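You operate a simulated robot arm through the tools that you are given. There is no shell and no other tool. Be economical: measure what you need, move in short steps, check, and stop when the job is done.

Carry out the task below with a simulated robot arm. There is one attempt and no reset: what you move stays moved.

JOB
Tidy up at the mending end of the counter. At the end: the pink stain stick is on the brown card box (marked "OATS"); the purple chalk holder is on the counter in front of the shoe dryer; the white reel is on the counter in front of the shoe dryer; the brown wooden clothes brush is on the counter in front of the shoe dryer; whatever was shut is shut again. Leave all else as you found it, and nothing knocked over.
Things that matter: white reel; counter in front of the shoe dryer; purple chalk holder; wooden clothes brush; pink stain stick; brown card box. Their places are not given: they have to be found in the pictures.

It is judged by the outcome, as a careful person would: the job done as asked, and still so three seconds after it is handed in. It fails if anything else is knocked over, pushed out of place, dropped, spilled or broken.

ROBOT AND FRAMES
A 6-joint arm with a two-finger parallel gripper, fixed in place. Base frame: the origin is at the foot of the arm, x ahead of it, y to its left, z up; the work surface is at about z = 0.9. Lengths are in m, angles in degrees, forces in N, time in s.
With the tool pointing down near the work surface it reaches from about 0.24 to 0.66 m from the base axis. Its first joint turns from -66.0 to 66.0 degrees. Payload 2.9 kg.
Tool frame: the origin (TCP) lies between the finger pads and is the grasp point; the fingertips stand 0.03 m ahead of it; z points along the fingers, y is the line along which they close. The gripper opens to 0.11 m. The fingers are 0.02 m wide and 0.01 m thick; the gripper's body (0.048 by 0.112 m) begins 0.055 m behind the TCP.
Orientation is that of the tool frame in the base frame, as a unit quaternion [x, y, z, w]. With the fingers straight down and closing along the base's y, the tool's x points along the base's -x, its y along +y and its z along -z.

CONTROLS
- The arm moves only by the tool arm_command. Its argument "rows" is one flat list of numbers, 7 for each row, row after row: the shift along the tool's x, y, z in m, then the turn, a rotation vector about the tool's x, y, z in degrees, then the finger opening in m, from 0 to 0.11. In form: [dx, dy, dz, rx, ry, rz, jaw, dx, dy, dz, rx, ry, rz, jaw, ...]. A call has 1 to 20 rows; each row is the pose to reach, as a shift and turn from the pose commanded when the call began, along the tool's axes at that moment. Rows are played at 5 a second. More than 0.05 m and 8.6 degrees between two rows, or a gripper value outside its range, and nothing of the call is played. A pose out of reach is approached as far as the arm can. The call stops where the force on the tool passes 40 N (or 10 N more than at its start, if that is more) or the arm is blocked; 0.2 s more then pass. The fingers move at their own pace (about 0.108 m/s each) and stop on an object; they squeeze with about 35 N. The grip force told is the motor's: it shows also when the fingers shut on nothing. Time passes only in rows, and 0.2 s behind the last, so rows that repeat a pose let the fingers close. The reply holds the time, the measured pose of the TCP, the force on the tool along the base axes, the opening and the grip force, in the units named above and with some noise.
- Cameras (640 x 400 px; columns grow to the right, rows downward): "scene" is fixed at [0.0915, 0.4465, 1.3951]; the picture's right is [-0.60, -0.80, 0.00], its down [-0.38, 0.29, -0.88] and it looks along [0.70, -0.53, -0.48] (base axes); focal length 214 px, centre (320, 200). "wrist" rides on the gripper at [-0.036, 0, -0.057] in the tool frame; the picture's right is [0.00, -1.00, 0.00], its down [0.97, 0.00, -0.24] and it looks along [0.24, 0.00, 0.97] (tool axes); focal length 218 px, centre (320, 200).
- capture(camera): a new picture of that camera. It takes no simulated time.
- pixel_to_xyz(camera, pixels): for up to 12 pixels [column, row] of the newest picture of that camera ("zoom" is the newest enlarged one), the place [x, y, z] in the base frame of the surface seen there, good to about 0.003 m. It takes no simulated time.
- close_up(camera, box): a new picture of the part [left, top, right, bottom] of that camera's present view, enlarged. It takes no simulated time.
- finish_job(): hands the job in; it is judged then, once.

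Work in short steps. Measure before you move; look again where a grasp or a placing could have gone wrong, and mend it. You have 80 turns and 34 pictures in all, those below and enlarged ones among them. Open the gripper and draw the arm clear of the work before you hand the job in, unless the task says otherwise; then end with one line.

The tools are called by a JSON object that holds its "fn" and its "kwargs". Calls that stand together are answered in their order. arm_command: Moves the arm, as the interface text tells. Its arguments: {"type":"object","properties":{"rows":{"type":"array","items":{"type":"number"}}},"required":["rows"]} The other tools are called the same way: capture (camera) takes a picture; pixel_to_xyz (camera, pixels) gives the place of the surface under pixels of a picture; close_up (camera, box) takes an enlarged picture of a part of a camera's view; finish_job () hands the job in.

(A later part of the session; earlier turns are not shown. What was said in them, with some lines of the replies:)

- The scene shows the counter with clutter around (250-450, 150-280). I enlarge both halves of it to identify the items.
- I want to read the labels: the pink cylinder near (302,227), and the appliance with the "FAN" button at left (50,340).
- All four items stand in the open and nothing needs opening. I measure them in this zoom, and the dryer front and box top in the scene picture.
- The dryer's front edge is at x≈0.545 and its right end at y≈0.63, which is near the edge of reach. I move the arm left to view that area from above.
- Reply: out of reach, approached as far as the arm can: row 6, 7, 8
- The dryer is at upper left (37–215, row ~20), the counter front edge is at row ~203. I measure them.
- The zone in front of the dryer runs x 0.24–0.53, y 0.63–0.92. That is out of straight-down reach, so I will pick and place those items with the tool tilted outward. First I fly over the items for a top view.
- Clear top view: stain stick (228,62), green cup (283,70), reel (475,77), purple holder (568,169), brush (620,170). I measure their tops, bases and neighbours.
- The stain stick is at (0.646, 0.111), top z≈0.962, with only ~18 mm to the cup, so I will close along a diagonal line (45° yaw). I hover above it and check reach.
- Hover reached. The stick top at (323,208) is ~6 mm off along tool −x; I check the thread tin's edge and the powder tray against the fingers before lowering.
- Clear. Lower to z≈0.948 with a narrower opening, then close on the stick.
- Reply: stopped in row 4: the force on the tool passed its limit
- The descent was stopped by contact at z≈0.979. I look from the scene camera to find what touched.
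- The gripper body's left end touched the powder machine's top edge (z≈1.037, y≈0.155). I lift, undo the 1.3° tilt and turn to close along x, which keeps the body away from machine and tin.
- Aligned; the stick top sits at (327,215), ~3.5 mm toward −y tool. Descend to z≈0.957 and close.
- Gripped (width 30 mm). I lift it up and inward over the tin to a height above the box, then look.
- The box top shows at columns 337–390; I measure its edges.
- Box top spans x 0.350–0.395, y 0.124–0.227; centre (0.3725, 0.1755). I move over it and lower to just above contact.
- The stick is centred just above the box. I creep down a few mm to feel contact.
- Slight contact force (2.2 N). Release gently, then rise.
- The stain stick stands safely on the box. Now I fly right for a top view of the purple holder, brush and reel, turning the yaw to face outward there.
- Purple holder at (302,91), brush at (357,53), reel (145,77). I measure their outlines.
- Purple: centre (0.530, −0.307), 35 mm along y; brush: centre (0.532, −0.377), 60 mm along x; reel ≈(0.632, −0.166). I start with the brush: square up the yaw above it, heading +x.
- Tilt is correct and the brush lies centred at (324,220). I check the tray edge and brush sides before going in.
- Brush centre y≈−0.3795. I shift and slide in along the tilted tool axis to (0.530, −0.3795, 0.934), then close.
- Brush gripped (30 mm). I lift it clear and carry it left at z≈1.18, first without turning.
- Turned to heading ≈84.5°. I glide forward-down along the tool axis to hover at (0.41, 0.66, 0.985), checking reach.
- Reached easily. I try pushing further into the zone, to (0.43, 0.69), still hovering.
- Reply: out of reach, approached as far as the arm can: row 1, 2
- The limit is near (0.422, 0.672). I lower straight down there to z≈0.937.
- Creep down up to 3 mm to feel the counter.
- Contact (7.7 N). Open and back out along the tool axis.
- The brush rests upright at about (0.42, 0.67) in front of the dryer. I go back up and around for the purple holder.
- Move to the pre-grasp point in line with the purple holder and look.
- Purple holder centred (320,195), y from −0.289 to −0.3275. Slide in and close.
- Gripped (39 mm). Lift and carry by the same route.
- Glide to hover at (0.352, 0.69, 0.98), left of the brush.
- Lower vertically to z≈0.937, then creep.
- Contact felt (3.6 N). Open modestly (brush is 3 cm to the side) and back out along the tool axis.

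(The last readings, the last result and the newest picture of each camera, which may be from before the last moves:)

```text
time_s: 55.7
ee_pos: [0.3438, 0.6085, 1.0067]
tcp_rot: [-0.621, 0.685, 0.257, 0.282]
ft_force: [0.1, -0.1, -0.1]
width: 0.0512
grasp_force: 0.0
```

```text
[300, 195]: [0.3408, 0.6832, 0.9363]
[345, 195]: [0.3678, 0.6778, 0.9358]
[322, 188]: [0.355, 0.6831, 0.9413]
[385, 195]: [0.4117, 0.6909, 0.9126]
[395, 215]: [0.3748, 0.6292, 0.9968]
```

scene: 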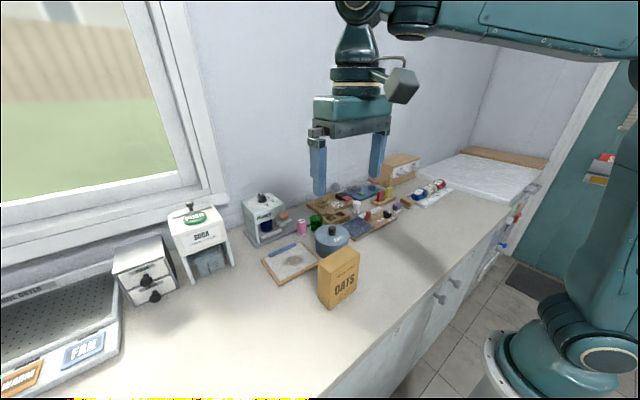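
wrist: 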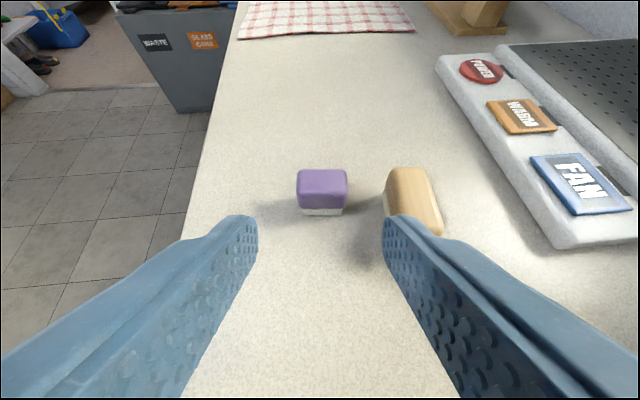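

Purple holder stands upright beside the brush. Back up and around for the white reel.

{"fn": "arm_command", "kwargs": {"rows": [-0.0025, -0.0063, -0.0383, 0, 0, 0, 0.055, -0.0049, -0.0126, -0.0766, 0, 0, 0, 0.06, -0.0074, -0.0189, -0.1149, 0, 0, 0, 0.06, -0.0099, -0.0251, -0.1532, 0, 0, 0, 0.06, -0.0123, -0.0314, -0.1915, 0, 0, 0, 0.06, -0.0148, -0.0377, -0.2298, 0, 0, 0, 0.06, -0.0148, -0.0377, -0.2298, 0, 0, 0, 0.06]}}

{"fn": "arm_command", "kwargs": {"rows": [0.0273, -0.0288, -0.0273, 4.596, 0, 4.596, 0.06, 0.0546, -0.0577, -0.0546, 9.19, 0, 9.19, 0.06, 0.0823, -0.0815, -0.0823, 13.79, 0, 13.79, 0.06, 0.1099, -0.1054, -0.1099, 18.38, 0, 18.38, 0.06, 0.1379, -0.1242, -0.1379, 22.98, 0, 22.98, 0.06, 0.1659, -0.1431, -0.1659, 27.58, 0, 27.58, 0.06, 0.1944, -0.152, -0.1944, 32.17, 0, 32.17, 0.06, 0.2231, -0.161, -0.2231, 36.77, 0, 36.77, 0.06, 0.2521, -0.1649, -0.2521, 41.36, 0, 41.36, 0.06, 0.2811, -0.1689, -0.2811, 45.96, 0, 45.96, 0.06, 0.3104, -0.1678, -0.3104, 50.56, 0, 50.56, 0.06, 0.3398, -0.1668, -0.3398, 55.15, 0, 55.15, 0.06, 0.3691, -0.1658, -0.3691, 59.75, 0, 59.75, 0.06, 0.3985, -0.1648, -0.3985, 59.75, 0, 59.75, 0.06, 0.3985, -0.1648, -0.3985, 59.75, 0, 59.75, 0.06]}}

```text
time_s: 57.3
ee_pos: [0.3671, 0.4549, 1.185]
tcp_rot: [-0.62, 0.685, 0.257, 0.282]
ft_force: [-0.1, 0.1, 0.3]
width: 0.06
grasp_force: 0.1
```

```text
time_s: 60.5
ee_pos: [0.4772, -0.1223, 1.1781]
tcp_rot: [0.001, 0.925, -0.001, 0.38]
ft_force: [-0.7, -0.6, 0.9]
width: 0.0601
grasp_force: 0.1
```

Move to the pre-grasp point behind and above the reel and look.

{"fn": "arm_command", "kwargs": {"rows": [0.0136, -0.0112, 0.0359, 0, 0, 0, 0.056, 0.0272, -0.0225, 0.0718, 0, 0, 0, 0.056, 0.0409, -0.0337, 0.1076, 0, 0, 0, 0.056, 0.0545, -0.045, 0.1435, 0, 0, 0, 0.056, 0.0545, -0.045, 0.1435, 0, 0, 0, 0.056]}}

{"fn": "capture", "kwargs": {"camera": "wrist"}}

```text
time_s: 61.7
ee_pos: [0.5408, -0.1625, 1.0418]
tcp_rot: [0.001, 0.924, -0.002, 0.382]
ft_force: [0.5, -0.4, -0.5]
width: 0.056
grasp_force: 0.1
```

```text
9 pictures are left
```

wrist: 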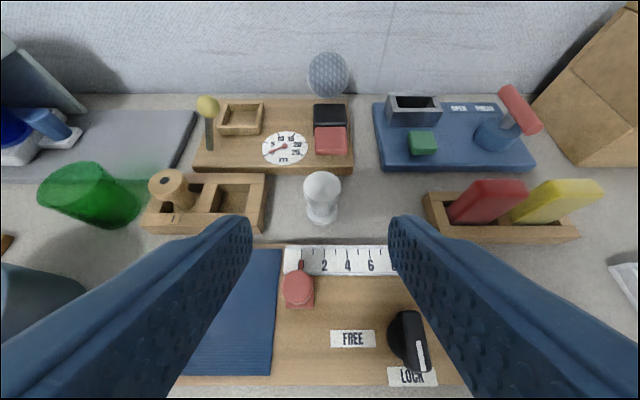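

{"fn": "pixel_to_xyz", "kwargs": {"camera": "wrist", "pixels": [[322, 185], [306, 186], [338, 186], [322, 175], [322, 196], [309, 215], [335, 215], [322, 222], [266, 200], [425, 200], [350, 160], [298, 280]]}}

```text
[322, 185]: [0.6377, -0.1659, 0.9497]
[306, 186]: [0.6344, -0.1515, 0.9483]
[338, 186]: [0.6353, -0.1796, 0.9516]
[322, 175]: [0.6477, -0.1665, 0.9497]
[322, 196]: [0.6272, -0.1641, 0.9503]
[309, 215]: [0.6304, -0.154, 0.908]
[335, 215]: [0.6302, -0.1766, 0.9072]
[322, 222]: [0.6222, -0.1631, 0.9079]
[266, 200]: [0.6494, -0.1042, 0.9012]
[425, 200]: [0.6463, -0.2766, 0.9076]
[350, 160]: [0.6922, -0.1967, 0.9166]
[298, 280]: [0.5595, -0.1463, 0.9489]
```

Reel centre (0.637, −0.1655), well clear of neighbours. Slide in to z≈0.943 and close on its upper flange.

{"fn": "arm_command", "kwargs": {"rows": [0, -0.001, 0.035, 0, 0, 0, 0.052, 0, -0.001, 0.07, 0, 0, 0, 0.05, 0, -0.001, 0.105, 0, 0, 0, 0.05, 0, -0.001, 0.125, 0, 0, 0, 0.05, 0, -0.001, 0.137, 0, 0, 0, 0.05, 0, -0.001, 0.137, 0, 0, 0, 0.05, 0, -0.001, 0.137, 0, 0, 0, 0.02, 0, -0.001, 0.137, 0, 0, 0, 0.0, 0, -0.001, 0.137, 0, 0, 0, 0.0]}}

{"fn": "capture", "kwargs": {"camera": "wrist"}}

```text
time_s: 63.7
ee_pos: [0.6369, -0.1662, 0.9463]
tcp_rot: [-0.001, 0.925, 0.0, 0.381]
ft_force: [-0.4, 1.2, 0.7]
width: 0.0327
grasp_force: 34.7
```

```text
8 pictures are left
```

wrist: 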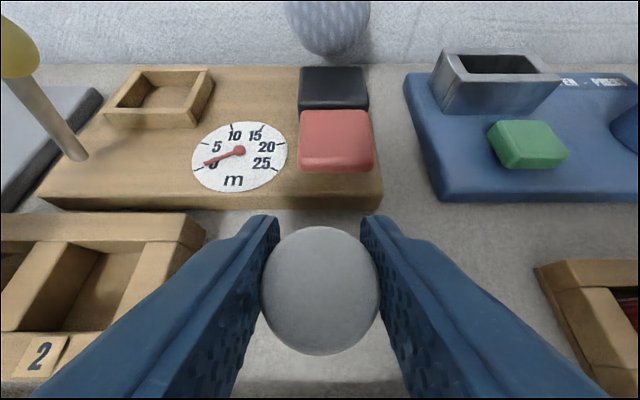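

Reel gripped (33 mm). Lift straight up then back, and carry round as before.

{"fn": "arm_command", "kwargs": {"rows": [-0.0318, 0, -0.0318, 0, 0, 0, 0, -0.0495, 0, -0.0778, 0, 0, 0, 0, -0.053, 0.005, -0.1237, 0, 0, 0, 0, -0.0566, 0.01, -0.1697, 0, 0, 0, 0, -0.0601, 0.02, -0.2156, 0, 0, 0, 0, -0.0601, 0.035, -0.2581, 0, 0, 0, 0, -0.046, 0.055, -0.2863, 0, 0, 0, 0, -0.0368, 0.065, -0.2955, 0, 0, 0, 0, -0.0368, 0.065, -0.2955, 0, 0, 0, 0]}}

{"fn": "arm_command", "kwargs": {"rows": [-0.0071, 0.0423, 0.0071, -4.596, 0, -4.596, 0, -0.0141, 0.0846, 0.0141, -9.19, 0, -9.19, 0, -0.0212, 0.1269, 0.0212, -13.79, 0, -13.79, 0, -0.0247, 0.1692, 0.0247, -18.38, 0, -18.38, 0, -0.0283, 0.2115, 0.0283, -22.98, 0, -22.98, 0, -0.0283, 0.2538, 0.0283, -27.58, 0, -27.58, 0, -0.0247, 0.2961, 0.0247, -32.17, 0, -32.17, 0, -0.0141, 0.3384, 0.0141, -36.77, 0, -36.77, 0, -0.0035, 0.3807, 0.0035, -41.36, 0, -41.36, 0, 0.0141, 0.423, -0.0141, -45.96, 0, -45.96, 0, 0.0318, 0.4653, -0.0318, -50.56, 0, -50.56, 0, 0.0495, 0.5076, -0.0495, -55.15, 0, -55.15, 0, 0.065, 0.55, -0.065, -59.75, 0, -59.75, 0, 0.065, 0.55, -0.065, -59.75, 0, -59.75, 0]}}

```text
time_s: 65.7
ee_pos: [0.4562, -0.1012, 1.1818]
tcp_rot: [0.001, 0.924, -0.001, 0.381]
ft_force: [0.5, 0.8, -0.7]
width: 0.0323
grasp_force: 34.5
```

```text
time_s: 68.7
ee_pos: [0.3664, 0.4498, 1.1821]
tcp_rot: [-0.621, 0.684, 0.258, 0.282]
ft_force: [0.6, -0.1, -0.6]
width: 0.0326
grasp_force: 34.9
```

Glide to hover at (0.284, 0.69, 0.99), left of the purple holder.

{"fn": "arm_command", "kwargs": {"rows": [-0.0035, 0.0131, 0.0374, 0, 0, 0, 0, -0.0069, 0.0263, 0.0748, 0, 0, 0, 0, -0.0104, 0.0394, 0.1122, 0, 0, 0, 0, -0.0139, 0.0525, 0.1496, 0, 0, 0, 0, -0.0173, 0.0656, 0.1869, 0, 0, 0, 0, -0.0208, 0.0788, 0.2243, 0, 0, 0, 0, -0.0242, 0.0919, 0.2617, 0, 0, 0, 0, -0.0277, 0.105, 0.2991, 0, 0, 0, 0, -0.0277, 0.105, 0.2991, 0, 0, 0, 0]}}

{"fn": "capture", "kwargs": {"camera": "wrist"}}

```text
time_s: 70.7
ee_pos: [0.279, 0.6902, 0.9881]
tcp_rot: [-0.62, 0.685, 0.258, 0.282]
ft_force: [-0.5, 0.6, -1.7]
width: 0.0324
grasp_force: 35.2
```

```text
7 pictures are left
```

wrist: 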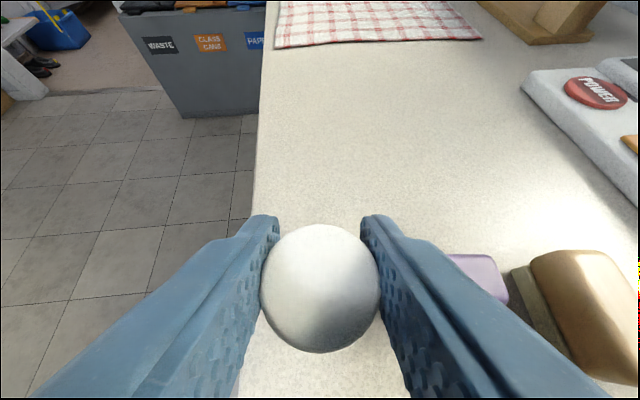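

Clear of the purple holder. Lower to z≈0.947 then creep.

{"fn": "arm_command", "kwargs": {"rows": [0.015, 0, 0.015, 0, 0, 0, 0, 0.029, 0, 0.029, 0, 0, 0, 0, 0.0297, 0, 0.0297, 0, 0, 0, 0, 0.0304, 0, 0.0304, 0, 0, 0, 0, 0.0304, 0, 0.0304, 0, 0, 0, 0]}}

```text
time_s: 71.9
ee_pos: [0.2792, 0.6885, 0.9464]
tcp_rot: [-0.621, 0.684, 0.258, 0.282]
ft_force: [-0.2, -0.8, 0.7]
width: 0.0324
grasp_force: 34.9
```

{"fn": "arm_command", "kwargs": {"rows": [0.0007, 0, 0.0007, 0, 0, 0, 0, 0.0014, 0, 0.0014, 0, 0, 0, 0, 0.0014, 0, 0.0014, 0, 0, 0, 0]}}

```text
time_s: 72.7
ee_pos: [0.2803, 0.6879, 0.9458]
tcp_rot: [-0.621, 0.684, 0.258, 0.283]
ft_force: [-1.3, -1.2, 6.4]
width: 0.0324
grasp_force: 34.6
```

Contact (6.4 N). Open a little and back out along the tool axis.

{"fn": "arm_command", "kwargs": {"rows": [0, 0, 0, 0, 0, 0, 0.036, 0, 0, 0, 0, 0, 0, 0.042, 0, 0, 0, 0, 0, 0, 0.045, 0, 0, -0.03, 0, 0, 0, 0.045, 0, 0, -0.07, 0, 0, 0, 0.045, 0, 0, -0.11, 0, 0, 0, 0.05, 0, 0, -0.15, 0, 0, 0, 0.06, 0, 0, -0.19, 0, 0, 0, 0.06, 0, 0, -0.19, 0, 0, 0, 0.06]}}

{"fn": "capture", "kwargs": {"camera": "wrist"}}

{"fn": "capture", "kwargs": {"camera": "scene"}}

```text
time_s: 74.7
ee_pos: [0.268, 0.5529, 1.078]
tcp_rot: [-0.62, 0.685, 0.258, 0.282]
ft_force: [0.1, 0.7, 0.6]
width: 0.0603
grasp_force: 0.1
```

```text
6 pictures are left
```

wrist: 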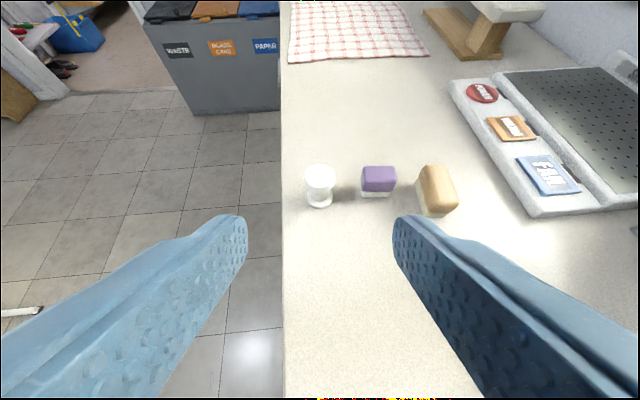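

```text
5 pictures are left
```

scene: 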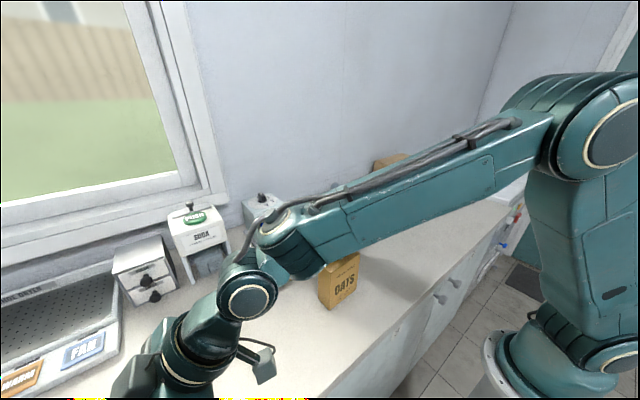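

All three items stand in front of the dryer. The arm hides the box from the scene camera, so I draw back, up and around, and then check everything.

{"fn": "arm_command", "kwargs": {"rows": [-0.0262, -0.0288, -0.0401, 0, 0, 0, 0.06, -0.04, -0.06, -0.0655, 0, 0, 0, 0.06, -0.04, -0.1, -0.075, 0, 0, 0, 0.06, -0.02, -0.115, -0.105, 0, 0, 0, 0.06, 0, -0.115, -0.135, 0, 0, 0, 0.06, 0, -0.115, -0.135, 0, 0, 0, 0.06]}}

```text
refused: row 1 steps farther than a row can; nothing moved
```

{"fn": "arm_command", "kwargs": {"rows": [-0.0021, -0.027, -0.034, 0, 0, 0, 0.06, -0.0042, -0.054, -0.0679, 0, 0, 0, 0.06, -0.0063, -0.0811, -0.1019, 0, 0, 0, 0.06, -0.0084, -0.1081, -0.1358, 0, 0, 0, 0.06, -0.0084, -0.1081, -0.1358, 0, 0, 0, 0.06]}}

{"fn": "arm_command", "kwargs": {"rows": [0.0273, -0.0288, -0.0273, 4.596, 0, 4.596, 0.06, 0.0546, -0.0577, -0.0546, 9.19, 0, 9.19, 0.06, 0.0823, -0.0815, -0.0823, 13.79, 0, 13.79, 0.06, 0.1099, -0.1054, -0.1099, 18.38, 0, 18.38, 0.06, 0.1379, -0.1242, -0.1379, 22.98, 0, 22.98, 0.06, 0.1659, -0.1431, -0.1659, 27.58, 0, 27.58, 0.06, 0.1944, -0.152, -0.1944, 32.17, 0, 32.17, 0.06, 0.2231, -0.161, -0.2231, 36.77, 0, 36.77, 0.06, 0.2521, -0.1649, -0.2521, 41.36, 0, 41.36, 0.06, 0.2811, -0.1689, -0.2811, 45.96, 0, 45.96, 0.06, 0.3104, -0.1678, -0.3104, 50.56, 0, 50.56, 0.06, 0.3398, -0.1668, -0.3398, 55.15, 0, 55.15, 0.06, 0.3691, -0.1658, -0.3691, 59.75, 0, 59.75, 0.06, 0.3985, -0.1648, -0.3985, 59.75, 0, 59.75, 0.06, 0.4278, -0.1637, -0.4278, 59.75, 0, 59.75, 0.06, 0.4571, -0.1627, -0.4571, 59.75, 0, 59.75, 0.06, 0.4571, -0.1627, -0.4571, 59.75, 0, 59.75, 0.06]}}

{"fn": "capture", "kwargs": {"camera": "scene"}}

{"fn": "close_up", "kwargs": {"camera": "scene", "box": [230, 160, 430, 310]}}

```text
time_s: 75.9
ee_pos: [0.3686, 0.4536, 1.18]
tcp_rot: [-0.621, 0.685, 0.257, 0.282]
ft_force: [0.1, -0.5, 0.1]
width: 0.0602
grasp_force: 0.0
```

```text
time_s: 79.5
ee_pos: [0.4658, -0.2046, 1.1804]
tcp_rot: [0.0, 0.925, -0.001, 0.381]
ft_force: [-0.4, 0.4, -0.2]
width: 0.0599
grasp_force: 0.1
```

```text
4 pictures are left
```

scene: 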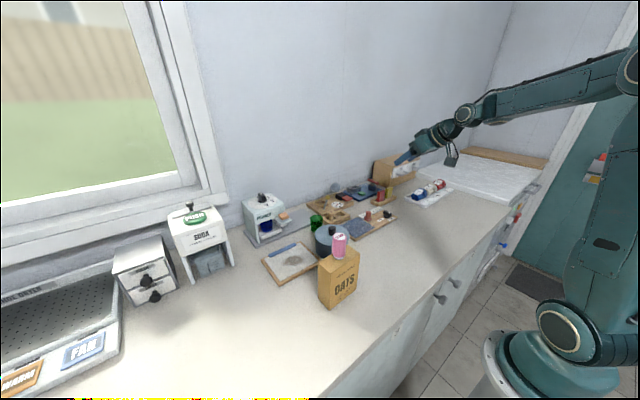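

```text
2.67 times, centred on (330, 235) of scene
```

zoom: 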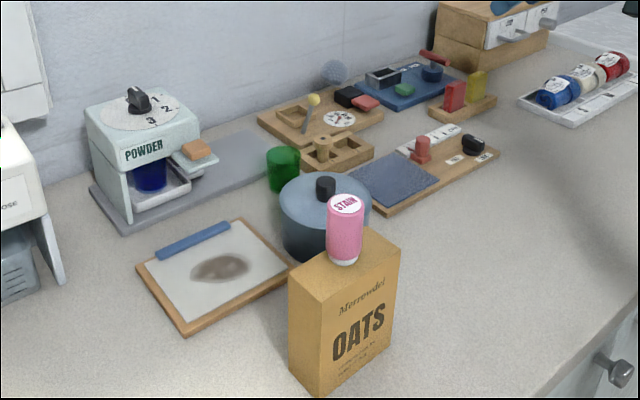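

The stain stick stands on the box. The brush, holder and reel stood in front of the dryer in the last wrist view. Everything else looks untouched, and the arm is clear with the gripper open, so I hand in.

{"fn": "finish_job", "kwargs": {}}

```text
The job is handed in.
```

The job is handed in: the pink stain stick stands on the OATS box, and the purple chalk holder, white reel and clothes brush stand on the counter in front of the shoe dryer. I opened nothing; the gripper body bumped the powder machine once while I was reaching for the stain stick, but it looked unmoved in the last pictures.
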